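You operate a simulated robot arm through the tools that you are given. There is no shell and no other tool. Be economical: measure what you need, move in short steps, check, and stop when the job is done.

Carry out the task below with a simulated robot arm. There is one attempt and no reset: what you move stays moved.

TASK
Feed the tab card's count of tabs into the bin marked spares.
Fine: stand it on the marked spot, open the tab gate, shut it after, and put the bin back in its bay.

It is judged by the outcome, as a careful person would: the job done as asked, and still so three seconds after it is handed in. It fails if anything else is knocked over, pushed out of place, dropped, spilled or broken.

THE ROBOT
A 7-joint arm with a two-finger parallel gripper, fixed in place. Base frame: the origin is at the foot of the arm, x ahead of it, y to its left, z up; the work surface is at about z = 0.8. Lengths are in m, angles in rad, forces in N, time in s.
With the tool pointing down near the work surface it reaches from about 0.24 to 0.68 m from the base axis. Its first joint turns from -1.152 to 1.152 rad. Payload 2.4 kg.
The TCP is the grasp point between the finger pads, 0.03 m short of the fingertips. In the tool frame z runs along the fingers and y along their closing line. Largest opening 0.094 m; finger width 0.028, thickness 0.01; the body of the gripper, 0.05 by 0.096 m, starts 0.055 m behind the TCP.
Orientation is told as [roll, pitch, yaw] about the base's x, y, z axes, in that order, counted from this pose: with the fingers straight down and closing along the base's y, the tool's x points along the base's -x, its y along +y and its z along -z.

THE INTERFACE
- The arm moves only by the tool play_rows. Its argument "targets" is a list of rows, each an object of numbers (a shift or turn left out is 0, a gripper value left out holds the last): "x", "y", "z": the shift along the tool's x, y, z in m; "ax", "ay", "az": the turn, a rotation vector about the tool's x, y, z in rad; "claw": the closure in counts, from 0 (fully open) to 255 (shut). In form: [{"x": .., "y": .., "z": .., "ax": .., "ay": .., "az": .., "claw": ..}, ...]. A call has 1 to 20 rows; each row is the pose to reach, as a shift and turn from the pose commanded when the call began, along the tool's axes at that moment. Rows are played at 5 a second. More than 0.05 m and 0.15 rad between two rows, or a gripper value outside its range, and nothing of the call is played. A pose out of reach is approached as far as the arm can. The call stops where the force on the tool passes 60 N (or 10 N more than at its start, if that is more) or the arm is blocked; 0.2 s more then pass. The fingers move at their own pace (about 0.153 m/s each) and stop on an object; they squeeze with about 41 N. The grip force told is the motor's: it shows also when the fingers shut on nothing. Time passes only in rows, and 0.2 s behind the last, so rows that repeat a pose let the fingers close. It gives the time, the measured TCP pose, the force on the tool (base axes), the opening and the grip force at its end, in the units of the frame above (readings bear some noise).
- Cameras (640 x 400 px; columns grow to the right, rows downward): "scene" is fixed at [0.0579, 0.5034, 1.4434]; the picture's right is [-0.41, -0.91, 0.00], its down [-0.53, 0.24, -0.81] and it looks along [0.74, -0.34, -0.58] (base axes); focal length 333 px, centre (320, 200). "wrist" rides on the gripper at [0.076, 0.014, -0.102] in the tool frame; the picture's right is [-0.18, 0.98, 0.00], its down [-0.75, -0.14, -0.64] and it looks along [-0.63, -0.12, 0.77] (tool axes); focal length 243 px, centre (320, 200). There is no depth. A picture from a camera that has moved, and an enlarged one, comes with that camera's place and axes in the base frame and with its lens.
- capture(camera): a new picture of that camera. It takes no simulated time.
- close_up(camera, box): a new picture of the part [left, top, right, bottom] of that camera's present view, enlarged. It takes no simulated time.
- hand_in(): hands the job in; it is judged then, once.

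Go step by step. Nothing tells you positions but the pictures and the camera data: compare them with the known pose of the tool, close in by small moves and look again before you grip or let go. The budget is 120 turns and 84 pictures, counting those below and the enlarged ones. Unless the task says otherwise, let go and move clear before handing in, and close with one line.

The tools are called as name(argument=value, ...) on one line, values as JSON. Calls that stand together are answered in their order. play_rows: Moves the arm, as the interface text tells. Its arguments: {"type":"object","properties":{"targets":{"type":"array"}},"required":["targets"]} The other tools are called the same way: capture (camera) takes a picture; close_up (camera, box) takes an enlarged picture of a part of a camera's view; hand_in () hands the job in.

At the start:

```text
time: 0.0
ee_pos: [0.4084, 0.2013, 1.2312]
tcp_rot: [0.001, 0.001, -0.001]
force: [0.4, 0.8, 0.3]
grip_width: 0.0939
finger_force: 0.0
```

scene: 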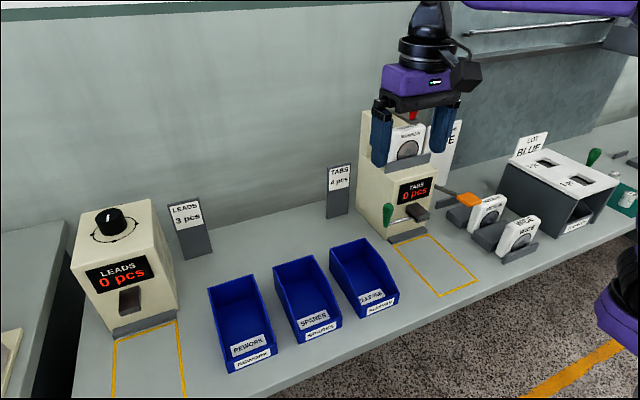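
wrist: 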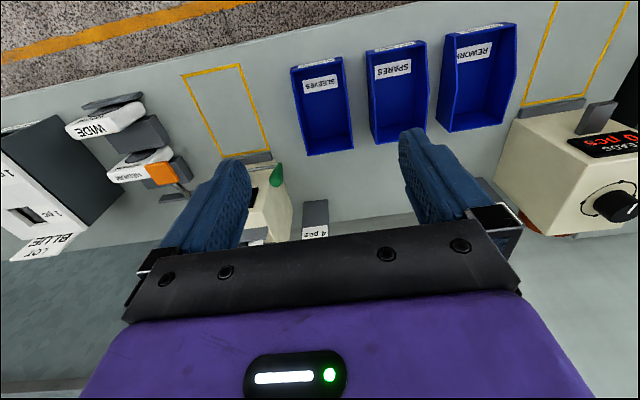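

I see two dispensers (leads on the left, tabs on the right), three blue bins, cards, and a yellow marked spot in front of each dispenser. I'll enlarge the details before moving.

close_up(camera="scene", box=[320, 90, 500, 300])

close_up(camera="scene", box=[190, 220, 410, 380])

close_up(camera="scene", box=[430, 110, 640, 270])

close_up(camera="wrist", box=[100, 20, 420, 260])

```text
1.90 times, centred on (410, 195) of scene
camera zoom: at [0.0579, 0.5034, 1.4434], right [-0.41, -0.91, 0.0], down [-0.53, 0.24, -0.81], along [0.74, -0.34, -0.58], focal length 634 px, centre (149, 210)
```

zoom: 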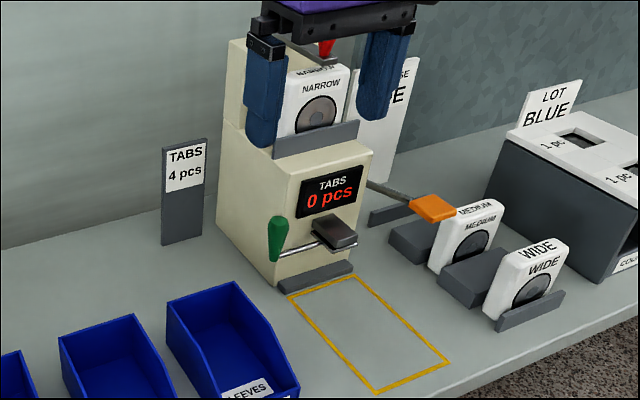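

```text
2.50 times, centred on (300, 300) of scene
camera zoom: at [0.0579, 0.5034, 1.4434], right [-0.41, -0.91, 0.0], down [-0.53, 0.24, -0.81], along [0.74, -0.34, -0.58], focal length 832 px, centre (370, -50)
```

zoom: 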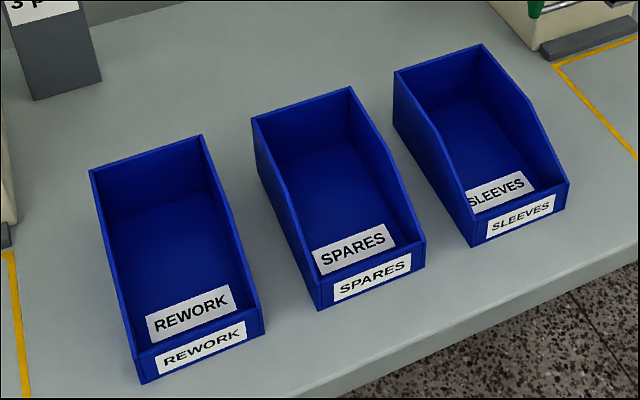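

```text
2.50 times, centred on (535, 190) of scene
camera zoom: at [0.0579, 0.5034, 1.4434], right [-0.41, -0.91, 0.0], down [-0.53, 0.24, -0.81], along [0.74, -0.34, -0.58], focal length 832 px, centre (-218, 225)
```

zoom: 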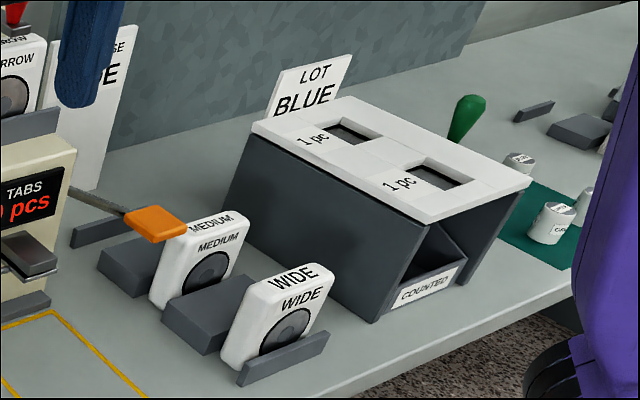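

```text
1.67 times, centred on (260, 140) of wrist
camera zoom: at [0.3316, 0.2152, 1.3342], right [0.18, 0.98, 0.0], down [0.75, -0.14, 0.64], along [0.63, -0.12, -0.77], focal length 404 px, centre (420, 300)
```

zoom: 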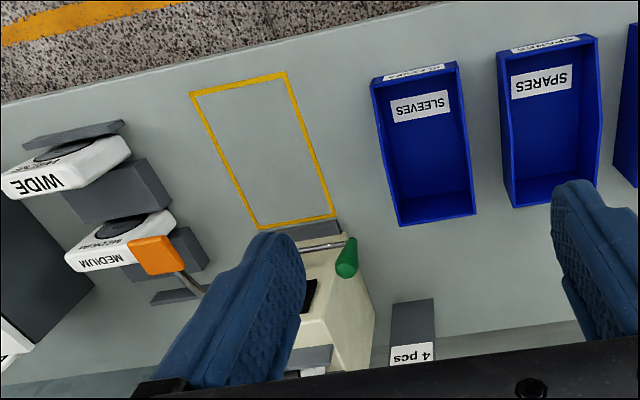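

The bins' fronts face the robot: spares is at about x 0.43–0.58, y 0.28–0.38, and the tab spot is at about x 0.405–0.60, y −0.09–0.035. The gripper hides the tab machine, so I'll move it back and right to see.

play_rows(targets=[{"x": 0.02, "y": -0.035}, {"x": 0.04, "y": -0.07}, {"x": 0.06, "y": -0.105}, {"x": 0.08, "y": -0.14}, {"x": 0.1, "y": -0.175}, {"x": 0.11, "y": -0.2}, {"x": 0.11, "y": -0.2}])

close_up(camera="scene", box=[320, 80, 500, 260])

capture(camera="wrist")

capture(camera="scene")

```text
time: 1.6
ee_pos: [0.2977, 0.0003, 1.2316]
tcp_rot: [-0.001, 0.001, 0.0]
force: [0.4, 0.3, 0.3]
grip_width: 0.0941
finger_force: 0.0
```

```text
2.22 times, centred on (410, 170) of scene
camera zoom: at [0.0579, 0.5034, 1.4434], right [-0.41, -0.91, 0.0], down [-0.53, 0.24, -0.81], along [0.74, -0.34, -0.58], focal length 739 px, centre (120, 267)
```

zoom: 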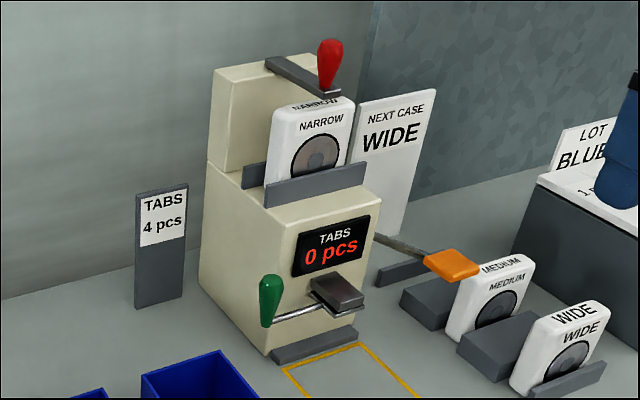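

```text
76 pictures are left
camera wrist: at [0.2212, 0.0148, 1.3342], right [0.18, 0.98, 0.0], down [0.75, -0.14, 0.64], along [0.63, -0.12, -0.77], focal length 243 px, centre (320, 200)
```

wrist: 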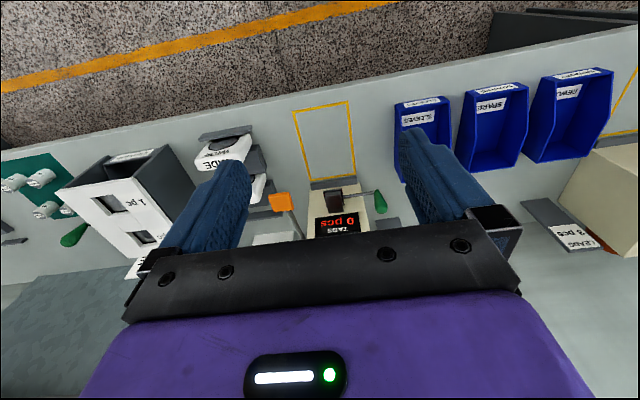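

```text
75 pictures are left
```

scene: 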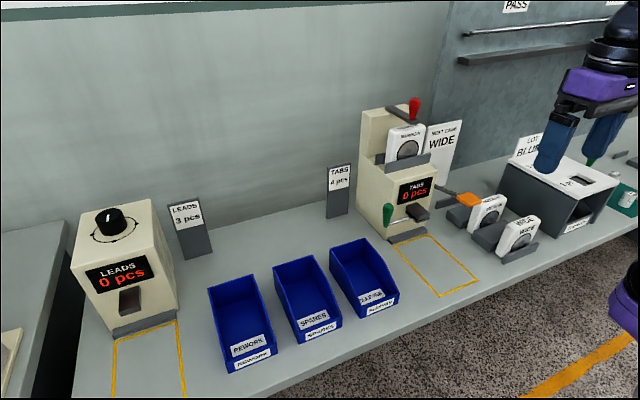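

The "NEXT CASE WIDE" card and case blocks belong to another job. The tab card says 4 pcs, and the green lever at the tab spout, near (0.584, 0.08, 0.93), is probably the gate. I'll bring the wrist camera closer to see how it works.

play_rows(targets=[{"x": -0.02, "y": 0.012, "z": 0.035}, {"x": -0.04, "y": 0.024, "z": 0.07}, {"x": -0.06, "y": 0.036, "z": 0.105}, {"x": -0.08, "y": 0.048, "z": 0.14}, {"x": -0.1, "y": 0.06, "z": 0.18}, {"x": -0.1, "y": 0.06, "z": 0.18}])

capture(camera="wrist")

close_up(camera="wrist", box=[220, 130, 420, 260])

close_up(camera="scene", box=[370, 170, 450, 250])

```text
time: 3.0
ee_pos: [0.3974, 0.0603, 1.0504]
tcp_rot: [0.0, 0.0, -0.001]
force: [0.4, 0.3, 0.3]
grip_width: 0.0939
finger_force: 0.1
```

```text
74 pictures are left
camera wrist: at [0.322, 0.0751, 1.1531], right [0.18, 0.98, 0.0], down [0.75, -0.14, 0.64], along [0.63, -0.12, -0.77], focal length 243 px, centre (320, 200)
```

wrist: 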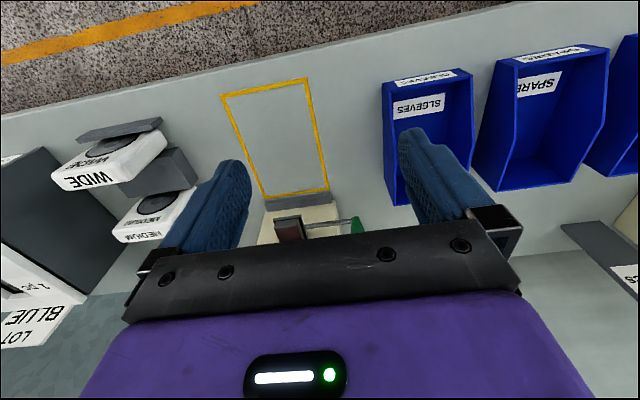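

```text
3.08 times, centred on (320, 195) of wrist
camera zoom: at [0.322, 0.0751, 1.1531], right [0.18, 0.98, 0.0], down [0.75, -0.14, 0.64], along [0.63, -0.12, -0.77], focal length 746 px, centre (320, 215)
```

zoom: 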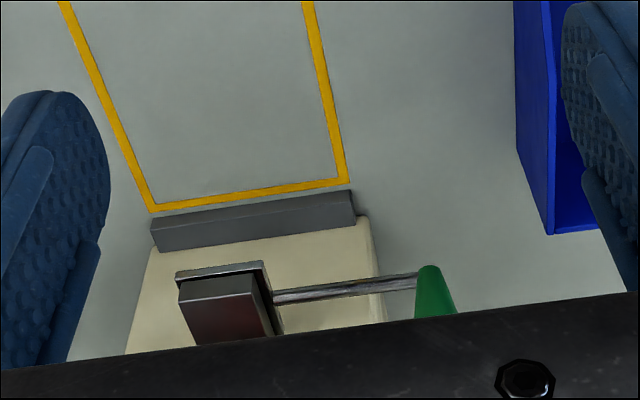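

```text
5.00 times, centred on (410, 210) of scene
camera zoom: at [0.0579, 0.5034, 1.4434], right [-0.41, -0.91, 0.0], down [-0.53, 0.24, -0.81], along [0.74, -0.34, -0.58], focal length 1663 px, centre (-130, 150)
```

zoom: 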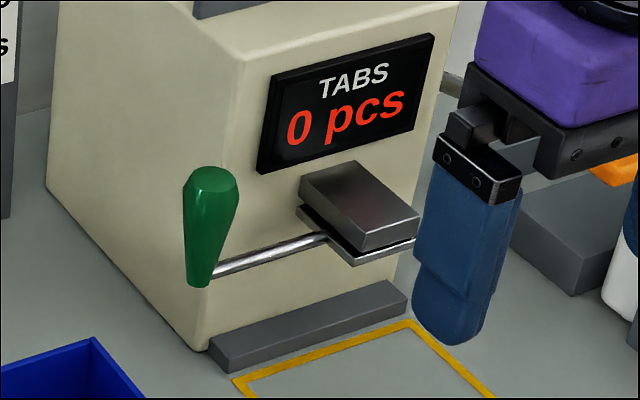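

The gate is a horizontal plate under the spout, with its near corner at about (0.553, 0.004, 0.90). A rod runs left from it to the green handle. Next I'll go over the spares bin to measure it.

play_rows(targets=[{"y": 0.045}, {"y": 0.09}, {"y": 0.135}, {"y": 0.18}, {"y": 0.225}, {"y": 0.27}, {"y": 0.27}])

capture(camera="wrist")

close_up(camera="scene", box=[190, 220, 410, 380])

```text
time: 4.6
ee_pos: [0.3966, 0.3316, 1.0496]
tcp_rot: [-0.001, 0.001, -0.001]
force: [0.2, -0.2, -0.4]
grip_width: 0.0939
finger_force: 0.1
```

```text
71 pictures are left
camera wrist: at [0.321, 0.346, 1.153], right [0.18, 0.98, 0.0], down [0.75, -0.14, 0.64], along [0.63, -0.12, -0.77], focal length 243 px, centre (320, 200)
```

wrist: 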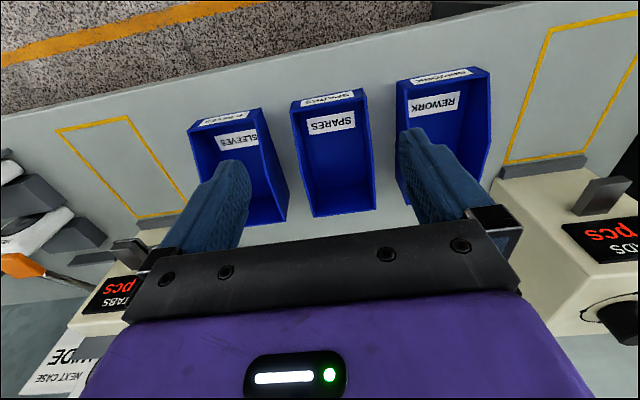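

```text
2.50 times, centred on (300, 300) of scene
camera zoom: at [0.0579, 0.5034, 1.4434], right [-0.41, -0.91, 0.0], down [-0.53, 0.24, -0.81], along [0.74, -0.34, -0.58], focal length 832 px, centre (370, -50)
```

zoom: 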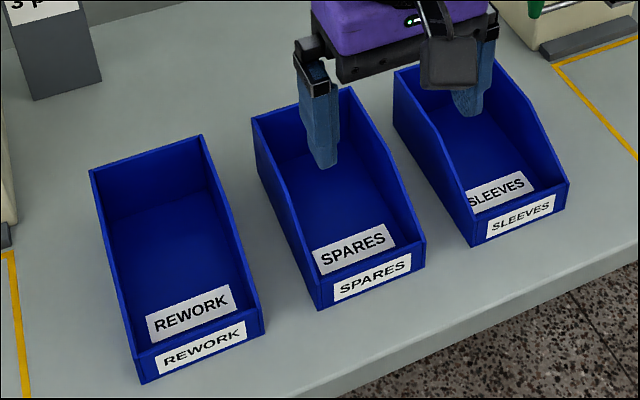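

The spares bin rim is at z about 0.886, with its back wall at x about 0.573 and its left wall at y about 0.38. I'll grip the left side wall near mid-length, so I'm moving above it with a partial opening.

play_rows(targets=[{"x": -0.03, "y": 0.015, "z": 0.03, "claw": 147}, {"x": -0.06, "y": 0.03, "z": 0.06, "claw": 147}, {"x": -0.088, "y": 0.0475, "z": 0.1, "claw": 147}, {"x": -0.088, "y": 0.0475, "z": 0.12, "claw": 147}, {"x": -0.088, "y": 0.0475, "z": 0.12, "claw": 147}])

close_up(camera="scene", box=[190, 220, 410, 380])

capture(camera="wrist")

```text
refused: row 3 steps farther than a row can; nothing moved
```

```text
2.50 times, centred on (300, 300) of scene
camera zoom: at [0.0579, 0.5034, 1.4434], right [-0.41, -0.91, 0.0], down [-0.53, 0.24, -0.81], along [0.74, -0.34, -0.58], focal length 832 px, centre (370, -50)
```

zoom: 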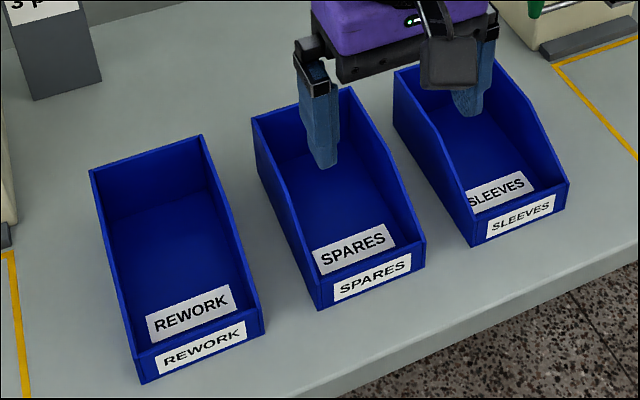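

```text
68 pictures are left
camera wrist: at [0.321, 0.346, 1.153], right [0.18, 0.98, 0.0], down [0.75, -0.14, 0.64], along [0.63, -0.12, -0.77], focal length 243 px, centre (320, 200)
```

wrist: 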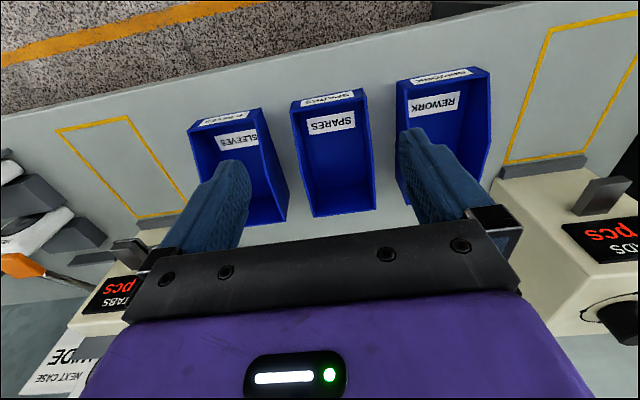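

The call was refused because one step was too long, and nothing moved. I'll repeat the approach to above the left wall with smaller steps.

play_rows(targets=[{"x": -0.022, "y": 0.012, "z": 0.03, "claw": 147}, {"x": -0.044, "y": 0.024, "z": 0.06, "claw": 147}, {"x": -0.066, "y": 0.036, "z": 0.09, "claw": 147}, {"x": -0.088, "y": 0.0475, "z": 0.12, "claw": 147}, {"x": -0.088, "y": 0.0475, "z": 0.12, "claw": 147}])

close_up(camera="scene", box=[190, 220, 410, 380])

capture(camera="wrist")

```text
time: 5.8
ee_pos: [0.4863, 0.3797, 0.9309]
tcp_rot: [0.0, 0.001, -0.001]
force: [0.1, 0.1, -0.7]
grip_width: 0.0399
finger_force: 0.1
```

```text
2.50 times, centred on (300, 300) of scene
camera zoom: at [0.0579, 0.5034, 1.4434], right [-0.41, -0.91, 0.0], down [-0.53, 0.24, -0.81], along [0.74, -0.34, -0.58], focal length 832 px, centre (370, -50)
```

zoom: 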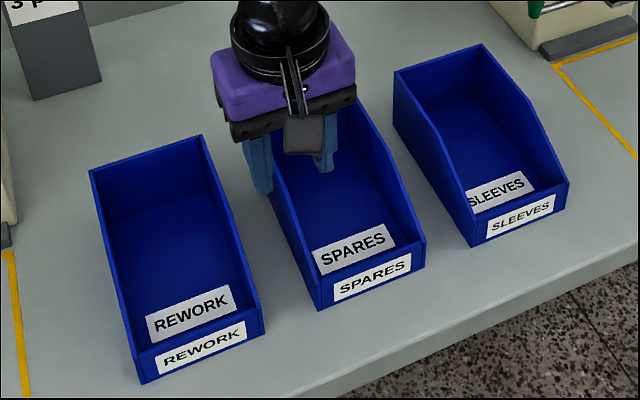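

```text
66 pictures are left
camera wrist: at [0.4098, 0.3934, 1.0338], right [0.18, 0.98, 0.0], down [0.75, -0.14, 0.64], along [0.63, -0.12, -0.77], focal length 243 px, centre (320, 200)
```

wrist: 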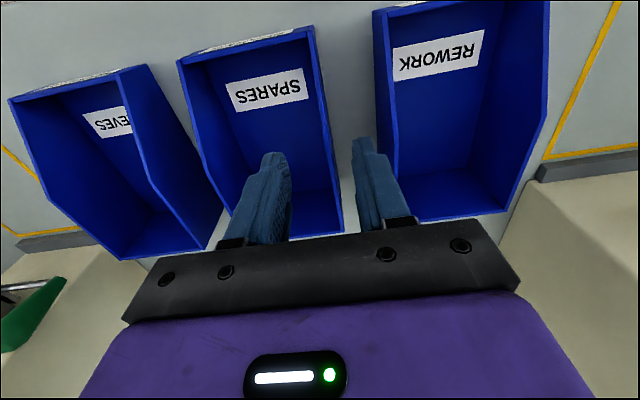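

The fingers straddle the left wall. I'll lower, then close.

play_rows(targets=[{"z": 0.025}, {"z": 0.05}, {"z": 0.075}, {"z": 0.075}])

capture(camera="wrist")

close_up(camera="scene", box=[190, 220, 410, 380])

```text
time: 6.8
ee_pos: [0.4859, 0.3777, 0.8551]
tcp_rot: [0.0, 0.001, 0.001]
force: [0.9, 0.0, 0.5]
grip_width: 0.0397
finger_force: 0.0
```

```text
65 pictures are left
camera wrist: at [0.4096, 0.3931, 0.9583], right [0.18, 0.98, 0.0], down [0.75, -0.14, 0.64], along [0.63, -0.12, -0.77], focal length 243 px, centre (320, 200)
```

wrist: 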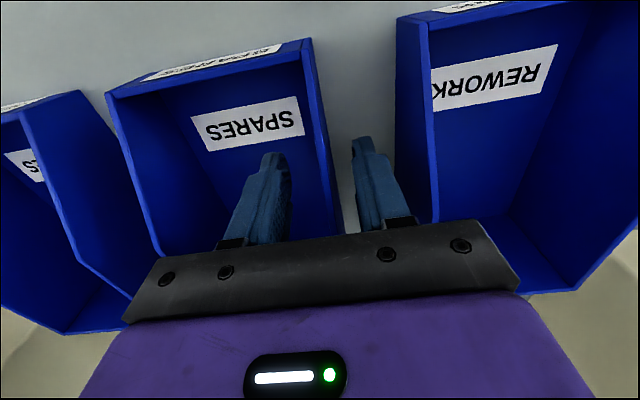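

```text
2.50 times, centred on (300, 300) of scene
camera zoom: at [0.0579, 0.5034, 1.4434], right [-0.41, -0.91, 0.0], down [-0.53, 0.24, -0.81], along [0.74, -0.34, -0.58], focal length 832 px, centre (370, -50)
```

zoom: 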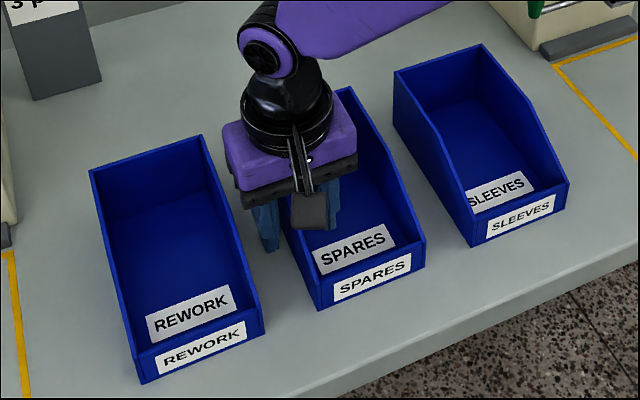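

The wall is between the fingers. I'll close on it.

play_rows(targets=[{"claw": 200}, {"claw": 255}, {"claw": 255}, {"claw": 255}])

close_up(camera="scene", box=[190, 220, 410, 380])

capture(camera="wrist")

```text
time: 7.8
ee_pos: [0.4854, 0.3783, 0.8555]
tcp_rot: [0.0, -0.001, 0.0]
force: [0.5, 0.6, 1.4]
grip_width: 0.0076
finger_force: 40.7
```

```text
2.50 times, centred on (300, 300) of scene
camera zoom: at [0.0579, 0.5034, 1.4434], right [-0.41, -0.91, 0.0], down [-0.53, 0.24, -0.81], along [0.74, -0.34, -0.58], focal length 832 px, centre (370, -50)
```

zoom: 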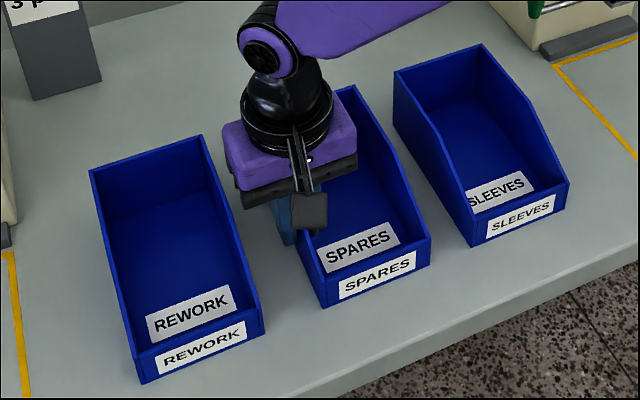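

```text
62 pictures are left
camera wrist: at [0.4096, 0.3931, 0.9586], right [0.18, 0.98, 0.0], down [0.75, -0.14, 0.64], along [0.63, -0.12, -0.77], focal length 243 px, centre (320, 200)
```

wrist: 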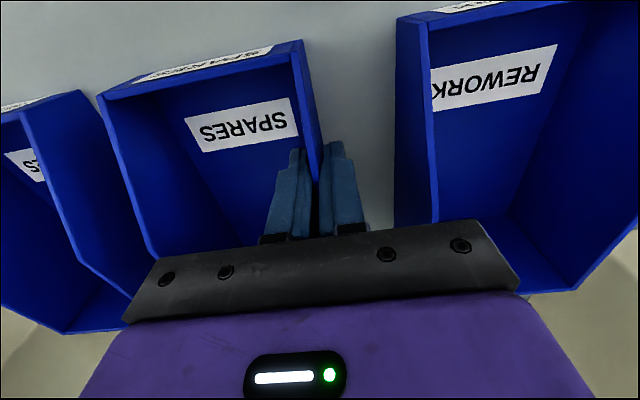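

The grip is secure, and the bin turned slightly to align with the fingers, which I'll undo when I return it. I'll lift it and check the bay underneath.

play_rows(targets=[{"z": -0.02}, {"z": -0.04}, {"z": -0.07}, {"z": -0.1}, {"z": -0.13}, {"z": -0.15}, {"z": -0.15}])

capture(camera="scene")

capture(camera="wrist")

```text
time: 9.4
ee_pos: [0.4836, 0.3777, 1.0057]
tcp_rot: [-0.001, -0.001, -0.002]
force: [0.1, -0.3, -0.9]
grip_width: 0.0077
finger_force: 41.2
```

```text
61 pictures are left
```

scene: 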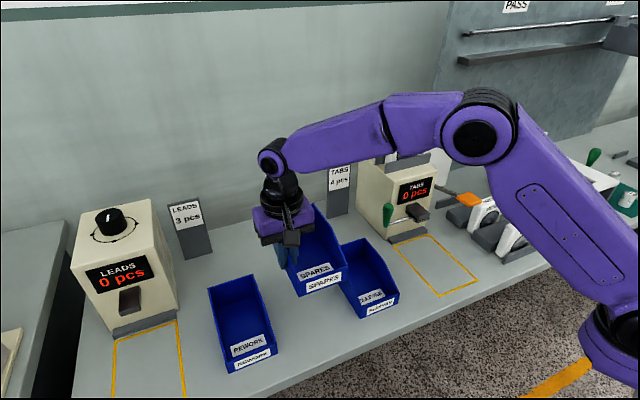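

```text
60 pictures are left
camera wrist: at [0.4086, 0.3926, 1.1093], right [0.18, 0.98, 0.0], down [0.75, -0.14, 0.64], along [0.63, -0.12, -0.77], focal length 243 px, centre (320, 200)
```

wrist: 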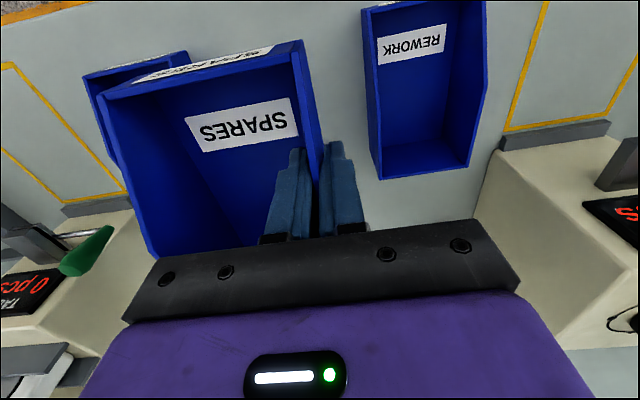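

There are no bay markings, so I'll return by recorded position. Now I'm carrying the bin across toward the tab spot, held back from the machine.

play_rows(targets=[{"x": 0.02, "y": -0.01}, {"x": 0.04, "y": -0.03}, {"x": 0.06, "y": -0.06}, {"x": 0.06, "y": -0.1}, {"x": 0.06, "y": -0.14}, {"x": 0.06, "y": -0.18}, {"x": 0.06, "y": -0.22}, {"x": 0.06, "y": -0.26}, {"x": 0.06, "y": -0.3}, {"x": 0.06, "y": -0.33}, {"x": 0.06, "y": -0.356}, {"x": 0.06, "y": -0.356}])

close_up(camera="scene", box=[340, 150, 520, 310])

capture(camera="wrist")

```text
time: 12.0
ee_pos: [0.4271, 0.021, 1.0068]
tcp_rot: [0.0, -0.001, -0.002]
force: [0.2, 0.4, -0.3]
grip_width: 0.0076
finger_force: 40.9
```

```text
2.50 times, centred on (430, 230) of scene
camera zoom: at [0.0579, 0.5034, 1.4434], right [-0.41, -0.91, 0.0], down [-0.53, 0.24, -0.81], along [0.74, -0.34, -0.58], focal length 832 px, centre (45, 125)
```

zoom: 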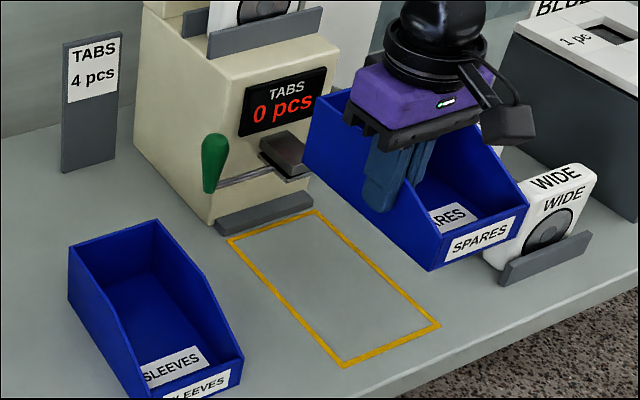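

```text
58 pictures are left
camera wrist: at [0.3505, 0.0356, 1.1091], right [0.18, 0.98, 0.0], down [0.75, -0.14, 0.64], along [0.63, -0.12, -0.77], focal length 243 px, centre (320, 200)
```

wrist: 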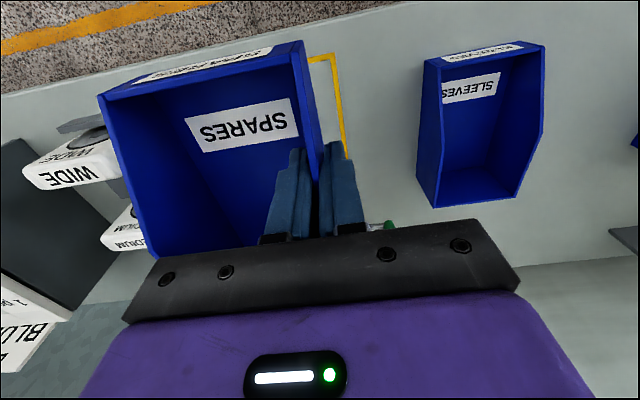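

The spot is about x 0.404–0.594, y −0.09–0.033. I'll lower the bin to just above the table, short of the spout, and check the clearance there.

play_rows(targets=[{"x": -0.01, "y": -0.001, "z": 0.04}, {"x": -0.02, "y": -0.003, "z": 0.08}, {"x": -0.023, "y": -0.003, "z": 0.12}, {"x": -0.023, "y": -0.003, "z": 0.14}, {"x": -0.023, "y": -0.003, "z": 0.1485}, {"x": -0.023, "y": -0.003, "z": 0.1485}])

close_up(camera="scene", box=[370, 170, 490, 310])

capture(camera="wrist")

```text
time: 13.4
ee_pos: [0.4491, 0.0189, 0.8589]
tcp_rot: [0.0, 0.0, 0.0]
force: [0.0, 0.1, -1.7]
grip_width: 0.0074
finger_force: 40.7
```

```text
2.86 times, centred on (430, 240) of scene
camera zoom: at [0.0579, 0.5034, 1.4434], right [-0.41, -0.91, 0.0], down [-0.53, 0.24, -0.81], along [0.74, -0.34, -0.58], focal length 950 px, centre (6, 86)
```

zoom: 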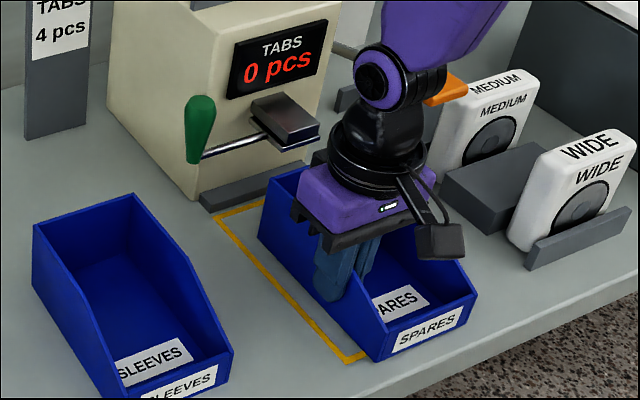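

```text
56 pictures are left
camera wrist: at [0.3728, 0.0339, 0.9606], right [0.18, 0.98, 0.0], down [0.75, -0.14, 0.64], along [0.63, -0.12, -0.77], focal length 243 px, centre (320, 200)
```

wrist: 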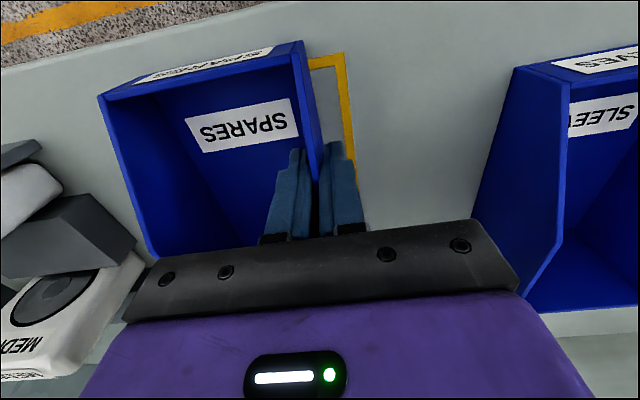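

The bin is lined up inside the spot. I'll move it forward partway and recheck the clearance under the plate.

play_rows(targets=[{"x": -0.01}, {"x": -0.02}, {"x": -0.026}, {"x": -0.026}])

close_up(camera="scene", box=[380, 180, 460, 250])

```text
time: 14.4
ee_pos: [0.4749, 0.0197, 0.8578]
tcp_rot: [0.0, 0.0, 0.0]
force: [0.0, 0.0, 0.0]
grip_width: 0.0079
finger_force: 40.2
```

```text
5.71 times, centred on (420, 215) of scene
camera zoom: at [0.0579, 0.5034, 1.4434], right [-0.41, -0.91, 0.0], down [-0.53, 0.24, -0.81], along [0.74, -0.34, -0.58], focal length 1900 px, centre (-251, 114)
```

zoom: 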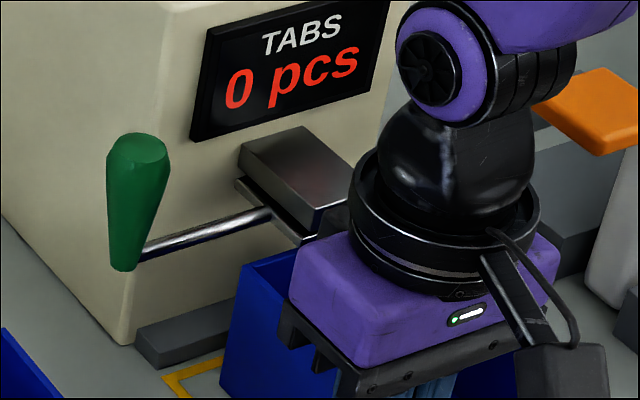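

The clearance is small but workable. I'll move the last bit forward, nearly touching the table, and then set it down.

play_rows(targets=[{"z": 0.001}, {"x": -0.007, "z": 0.0015}, {"x": -0.014, "z": 0.0015}, {"x": -0.02, "z": 0.0015}, {"x": -0.02, "z": 0.0015}])

close_up(camera="scene", box=[380, 180, 460, 250])

```text
time: 15.6
ee_pos: [0.4942, 0.0192, 0.8559]
tcp_rot: [0.0, -0.001, 0.001]
force: [0.4, 0.4, -1.0]
grip_width: 0.0077
finger_force: 41.6
```

```text
5.71 times, centred on (420, 215) of scene
camera zoom: at [0.0579, 0.5034, 1.4434], right [-0.41, -0.91, 0.0], down [-0.53, 0.24, -0.81], along [0.74, -0.34, -0.58], focal length 1900 px, centre (-251, 114)
```

zoom: 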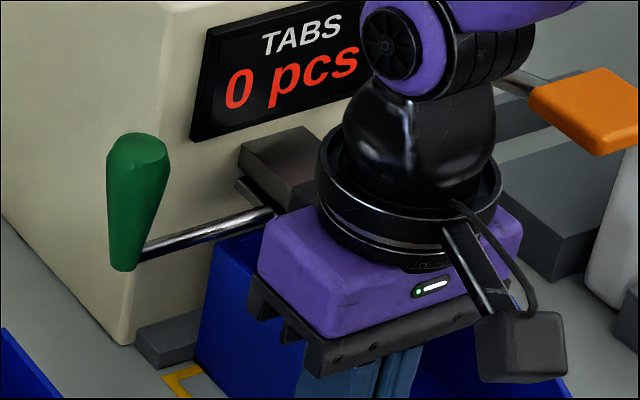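

The back of the bin is under the plate. I'll lower the last millimetre, release, then rise and back off.

play_rows(targets=[{"z": 0.0012}, {"z": 0.0012, "claw": 200}, {"z": 0.0012, "claw": 150}, {"z": 0.0012, "claw": 150}])

play_rows(targets=[{"z": -0.03}, {"z": -0.06}, {"x": 0.02, "z": -0.1}, {"x": 0.06, "z": -0.12}, {"x": 0.1, "z": -0.13}, {"x": 0.14, "z": -0.13}, {"x": 0.14, "z": -0.13}])

close_up(camera="scene", box=[360, 160, 500, 310])

capture(camera="wrist")

```text
time: 16.6
ee_pos: [0.4947, 0.0188, 0.8559]
tcp_rot: [0.0, 0.0, -0.001]
force: [0.3, 0.4, 0.2]
grip_width: 0.0387
finger_force: 0.1
```

```text
time: 18.2
ee_pos: [0.3556, 0.018, 0.985]
tcp_rot: [0.001, 0.0, 0.001]
force: [0.6, 0.7, 0.1]
grip_width: 0.0387
finger_force: 0.2
```

```text
2.67 times, centred on (430, 235) of scene
camera zoom: at [0.0579, 0.5034, 1.4434], right [-0.41, -0.91, 0.0], down [-0.53, 0.24, -0.81], along [0.74, -0.34, -0.58], focal length 887 px, centre (27, 107)
```

zoom: 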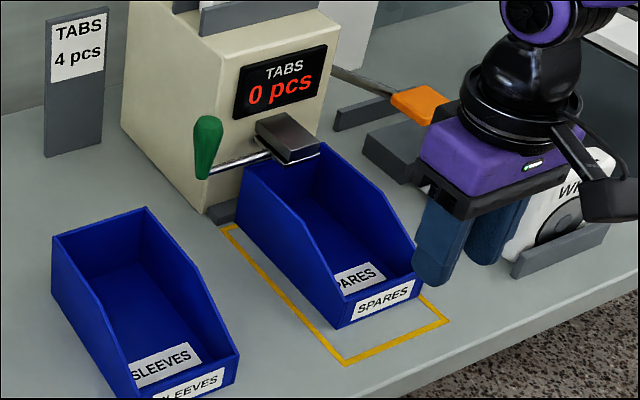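

```text
52 pictures are left
camera wrist: at [0.279, 0.0334, 1.0882], right [0.18, 0.98, 0.0], down [0.75, -0.14, 0.64], along [0.63, -0.12, -0.77], focal length 243 px, centre (320, 200)
```

wrist: 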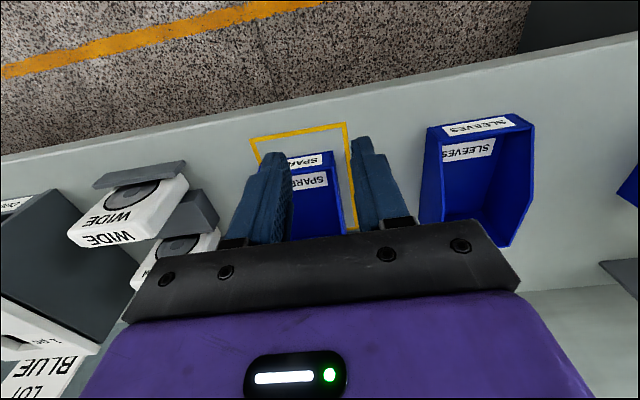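

The bin is on the spot. I'll check the exact relation between spout, bin back and yellow line before opening anything.

close_up(camera="scene", box=[395, 195, 445, 250])

```text
7.27 times, centred on (420, 222) of scene
camera zoom: at [0.0579, 0.5034, 1.4434], right [-0.41, -0.91, 0.0], down [-0.53, 0.24, -0.81], along [0.74, -0.34, -0.58], focal length 2419 px, centre (-407, 36)
```

zoom: 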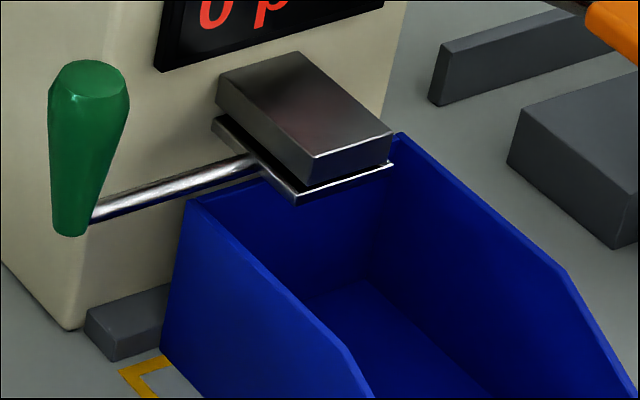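

The back of the bin sits at the yellow line, with the plate's front half over its inside. Now I'll tilt the tool forward so the hand stays clear of the machine face, and line up with the green handle.

play_rows(targets=[{"x": -0.01, "y": 0.012, "z": -0.01, "ay": -0.12, "claw": 100}, {"x": -0.02, "y": 0.024, "z": -0.01, "ay": -0.24, "claw": 100}, {"x": -0.03, "y": 0.036, "z": -0.01, "ay": -0.36, "claw": 100}, {"x": -0.04, "y": 0.048, "z": -0.01, "ay": -0.48, "claw": 100}, {"x": -0.05, "y": 0.061, "z": -0.01, "ay": -0.6, "claw": 100}, {"x": -0.05, "y": 0.061, "z": -0.01, "ay": -0.6, "claw": 100}])

capture(camera="wrist")

capture(camera="scene")

```text
time: 19.6
ee_pos: [0.4061, 0.0803, 0.9949]
tcp_rot: [0.001, -0.6, 0.002]
force: [0.7, 0.1, -0.1]
grip_width: 0.0573
finger_force: 0.0
out of reach, approached as far as the arm can: row 2, 3, 4, 5
```

```text
50 pictures are left
camera wrist: at [0.2844, 0.0948, 1.0371], right [0.15, 0.98, 0.1], down [0.26, -0.14, 0.96], along [0.95, -0.12, -0.28], focal length 243 px, centre (320, 200)
```

wrist: 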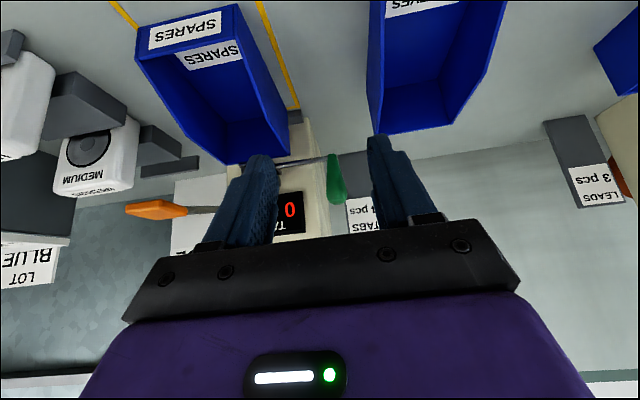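

```text
49 pictures are left
```

scene: 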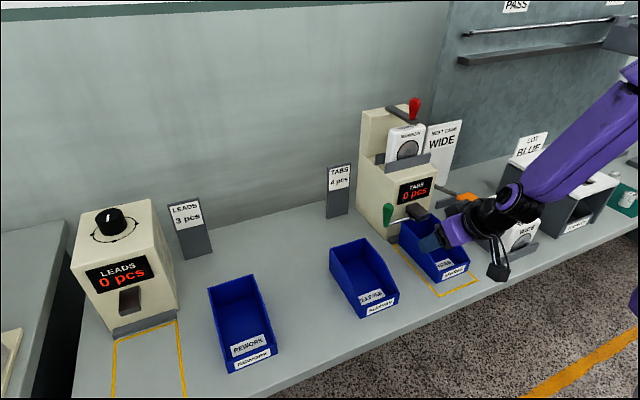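

The tilted view puts the handle at about (0.584, 0.080, 0.92), matching the earlier estimate. I'll approach with the fingers straddling it, stopping short for a look.

play_rows(targets=[{"x": -0.025, "z": 0.03}, {"x": -0.045, "z": 0.056}, {"x": -0.0656, "z": 0.0813}, {"x": -0.08, "z": 0.1}, {"x": -0.08, "z": 0.1}])

capture(camera="wrist")

close_up(camera="scene", box=[360, 160, 480, 260])

```text
time: 20.8
ee_pos: [0.5261, 0.0791, 0.9582]
tcp_rot: [-0.001, -0.601, 0.002]
force: [-0.2, -0.1, -0.4]
grip_width: 0.0573
finger_force: 0.0
```

```text
48 pictures are left
camera wrist: at [0.4064, 0.0945, 1.0002], right [0.15, 0.98, 0.1], down [0.26, -0.14, 0.96], along [0.95, -0.12, -0.28], focal length 243 px, centre (320, 200)
```

wrist: 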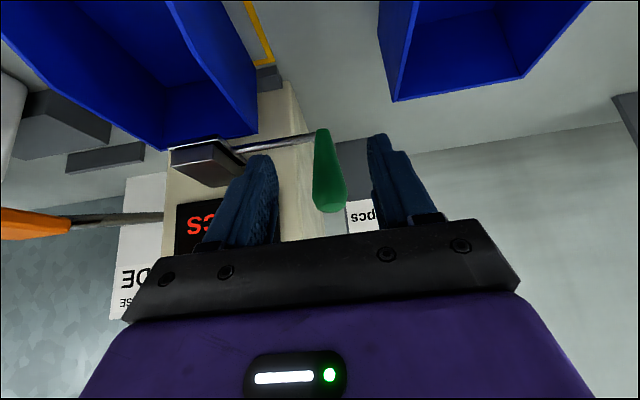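

```text
4.00 times, centred on (420, 210) of scene
camera zoom: at [0.0579, 0.5034, 1.4434], right [-0.41, -0.91, 0.0], down [-0.53, 0.24, -0.81], along [0.74, -0.34, -0.58], focal length 1330 px, centre (-80, 160)
```

zoom: 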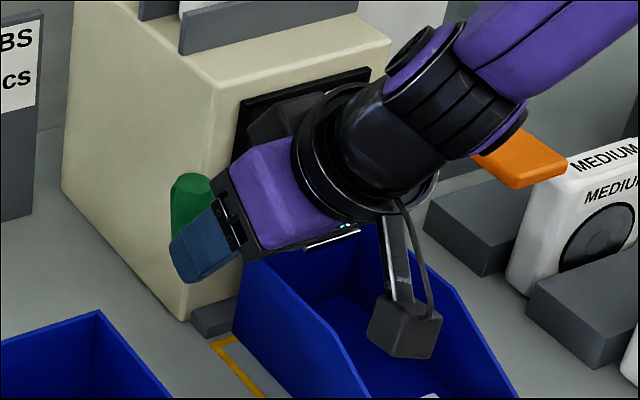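

The handle is centred between the fingers, at x about 0.58, z 0.89–0.957. I'll advance and grip it.

play_rows(targets=[{"x": -0.015, "z": 0.02}, {"x": -0.0306, "z": 0.0403}, {"x": -0.0306, "z": 0.0403}, {"x": -0.0306, "z": 0.0403}])

capture(camera="wrist")

close_up(camera="scene", box=[360, 160, 480, 260])

```text
time: 21.8
ee_pos: [0.5749, 0.0805, 0.9415]
tcp_rot: [-0.001, -0.601, -0.001]
force: [-0.2, -0.3, 0.2]
grip_width: 0.0571
finger_force: 0.2
```

```text
46 pictures are left
camera wrist: at [0.4542, 0.095, 0.9839], right [0.15, 0.98, 0.1], down [0.26, -0.14, 0.96], along [0.95, -0.12, -0.28], focal length 243 px, centre (320, 200)
```

wrist: 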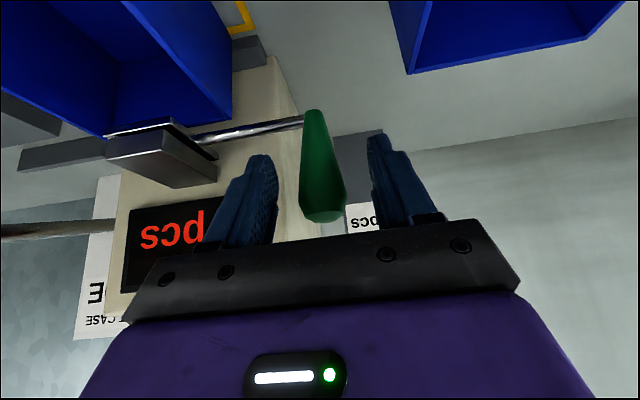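

```text
4.00 times, centred on (420, 210) of scene
camera zoom: at [0.0579, 0.5034, 1.4434], right [-0.41, -0.91, 0.0], down [-0.53, 0.24, -0.81], along [0.74, -0.34, -0.58], focal length 1330 px, centre (-80, 160)
```

zoom: 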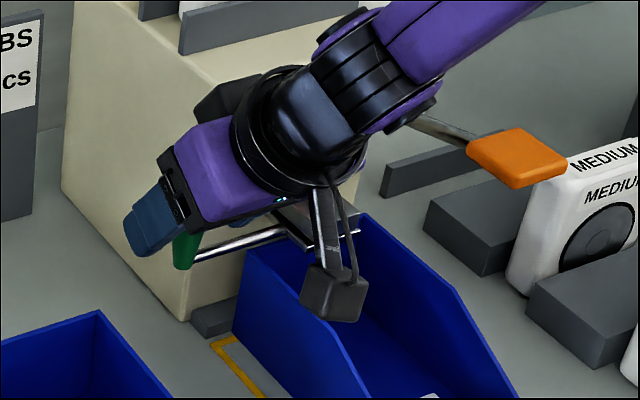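

The handle at x about 0.585, y 0.080 lies between the pads. I'll close on it.

play_rows(targets=[{"claw": 160}, {"claw": 190}, {"claw": 255}, {"claw": 255}])

capture(camera="wrist")

close_up(camera="scene", box=[360, 160, 480, 260])

```text
time: 22.8
ee_pos: [0.5744, 0.0823, 0.9433]
tcp_rot: [-0.001, -0.603, 0.001]
force: [-5.5, 0.0, 11.7]
grip_width: 0.0286
finger_force: 44.6
```

```text
44 pictures are left
camera wrist: at [0.4541, 0.0952, 0.9846], right [0.15, 0.98, 0.1], down [0.26, -0.14, 0.96], along [0.95, -0.12, -0.27], focal length 243 px, centre (320, 200)
```

wrist: 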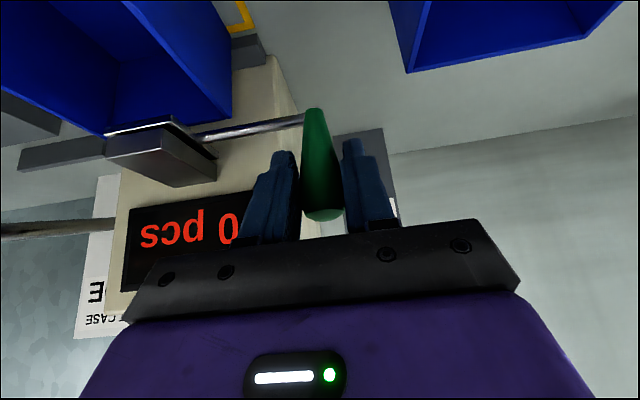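

```text
4.00 times, centred on (420, 210) of scene
camera zoom: at [0.0575, 0.5034, 1.4435], right [-0.41, -0.91, 0.0], down [-0.53, 0.24, -0.81], along [0.74, -0.34, -0.58], focal length 1330 px, centre (-80, 160)
```

zoom: 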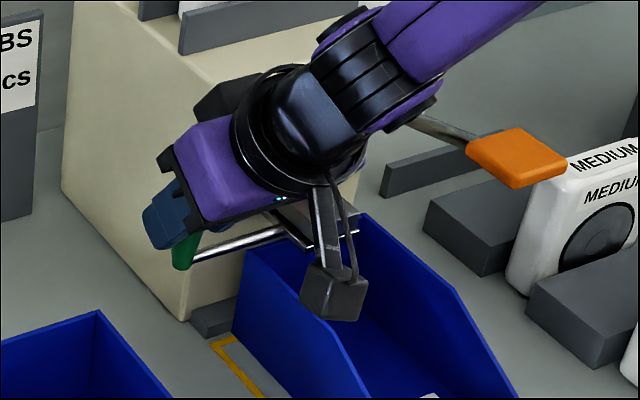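

The handle is gripped and the count is still 0. I'll test a small pull to the left (+y) and read the force.

play_rows(targets=[{"y": 0.008}])

capture(camera="wrist")

```text
time: 23.2
ee_pos: [0.5754, 0.0886, 0.9421]
tcp_rot: [0.001, -0.602, -0.003]
force: [-6.3, -0.3, 16.2]
grip_width: 0.0287
finger_force: 45.5
```

```text
42 pictures are left
camera wrist: at [0.4541, 0.1032, 0.9846], right [0.15, 0.98, 0.11], down [0.26, -0.14, 0.96], along [0.95, -0.12, -0.27], focal length 243 px, centre (320, 200)
```

wrist: 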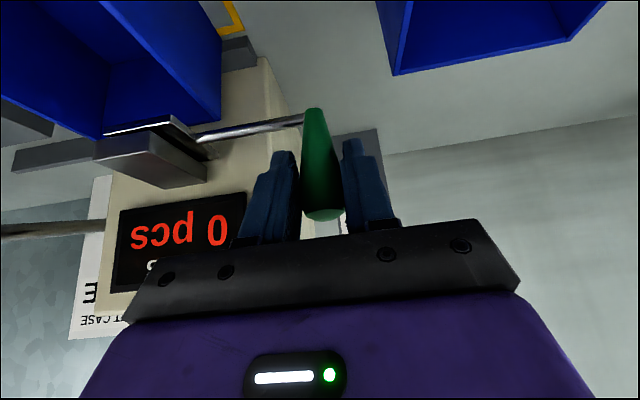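

The handle moves with almost no side force, so this is a slide gate. I'll continue pulling in small steps and watch the count.

play_rows(targets=[{"y": 0.01}])

close_up(camera="wrist", box=[60, 60, 380, 280])

```text
time: 23.6
ee_pos: [0.5749, 0.0997, 0.9423]
tcp_rot: [0.001, -0.604, 0.0]
force: [-6.7, 0.2, 20.3]
grip_width: 0.0281
finger_force: 44.8
```

```text
1.82 times, centred on (220, 170) of wrist
camera zoom: at [0.4541, 0.1133, 0.9845], right [0.15, 0.98, 0.11], down [0.26, -0.14, 0.96], along [0.95, -0.12, -0.27], focal length 441 px, centre (502, 254)
```

zoom: 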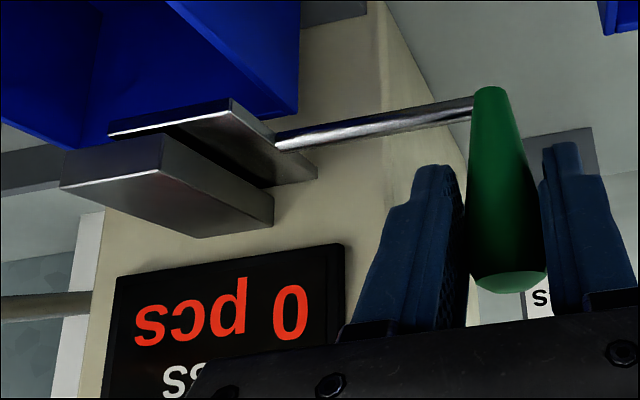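

The plate is sliding out from under the spout. I'll keep going and ease up slightly to relieve the vertical load.

play_rows(targets=[{"y": 0.008, "x": -0.0008, "z": -0.0012}])

close_up(camera="wrist", box=[20, 60, 340, 280])

```text
time: 24.0
ee_pos: [0.5743, 0.1064, 0.9431]
tcp_rot: [0.001, -0.599, 0.0]
force: [-3.3, 0.1, 14.8]
grip_width: 0.0284
finger_force: 44.6
```

```text
1.82 times, centred on (180, 170) of wrist
camera zoom: at [0.4543, 0.1207, 0.985], right [0.15, 0.98, 0.1], down [0.26, -0.14, 0.96], along [0.95, -0.12, -0.28], focal length 441 px, centre (574, 254)
```

zoom: 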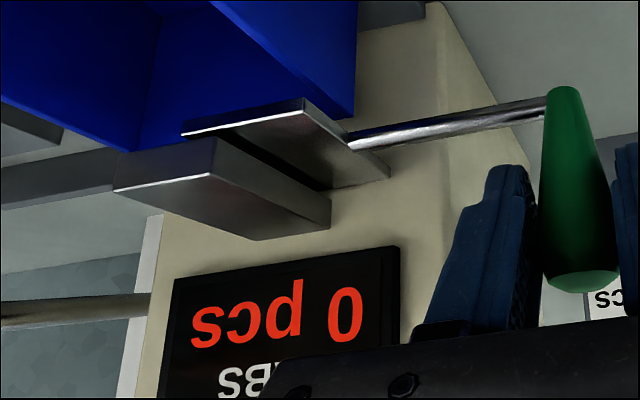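

Still 0 pcs. Another step.

play_rows(targets=[{"y": 0.008, "x": -0.0003, "z": -0.0006}])

close_up(camera="wrist", box=[20, 60, 340, 280])

```text
time: 24.4
ee_pos: [0.5754, 0.1141, 0.9423]
tcp_rot: [0.001, -0.599, -0.001]
force: [2.9, -0.3, 9.2]
grip_width: 0.0285
finger_force: 44.9
```

```text
1.82 times, centred on (180, 170) of wrist
camera zoom: at [0.4544, 0.1288, 0.9852], right [0.15, 0.98, 0.1], down [0.26, -0.14, 0.96], along [0.95, -0.12, -0.28], focal length 441 px, centre (574, 254)
```

zoom: 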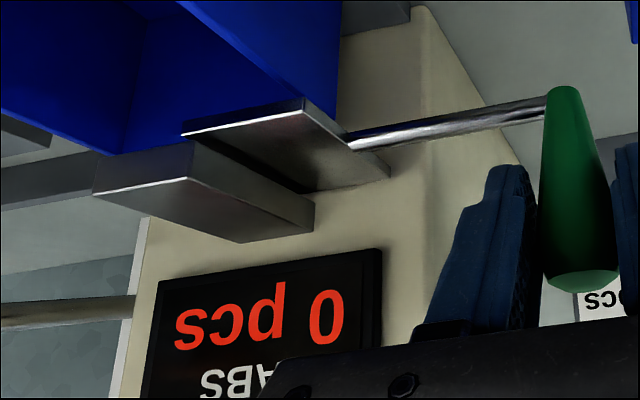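

Still 0 pcs at about 34 mm of travel. I'll continue.

play_rows(targets=[{"y": 0.006}])

close_up(camera="wrist", box=[20, 60, 340, 280])

```text
time: 24.8
ee_pos: [0.5751, 0.1209, 0.9443]
tcp_rot: [0.0, -0.6, 0.0]
force: [5.0, -0.1, 7.9]
grip_width: 0.028
finger_force: 44.7
```

```text
1.82 times, centred on (180, 170) of wrist
camera zoom: at [0.4546, 0.1349, 0.9857], right [0.15, 0.98, 0.1], down [0.26, -0.14, 0.96], along [0.95, -0.12, -0.28], focal length 441 px, centre (574, 254)
```

zoom: 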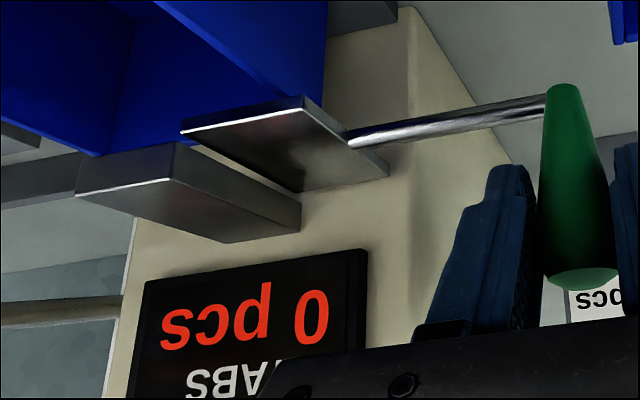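

Still 0. Another small step.

play_rows(targets=[{"y": 0.006}])

close_up(camera="wrist", box=[20, 60, 340, 280])

```text
time: 25.2
ee_pos: [0.5752, 0.1245, 0.9434]
tcp_rot: [-0.002, -0.601, -0.003]
force: [5.7, -2.4, 10.1]
grip_width: 0.0278
finger_force: 44.7
```

```text
1.82 times, centred on (180, 170) of wrist
camera zoom: at [0.4547, 0.1401, 0.9857], right [0.15, 0.98, 0.1], down [0.26, -0.14, 0.96], along [0.95, -0.12, -0.28], focal length 441 px, centre (574, 254)
```

zoom: 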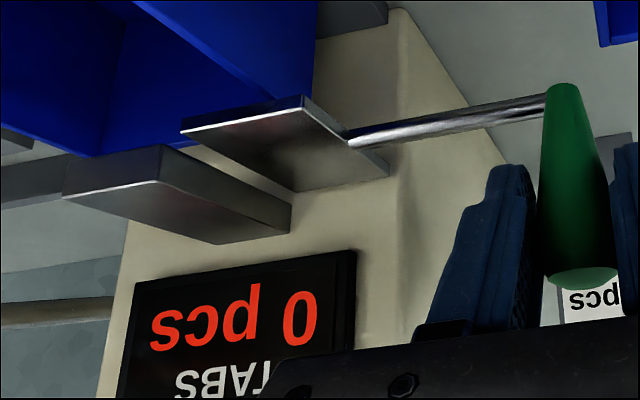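

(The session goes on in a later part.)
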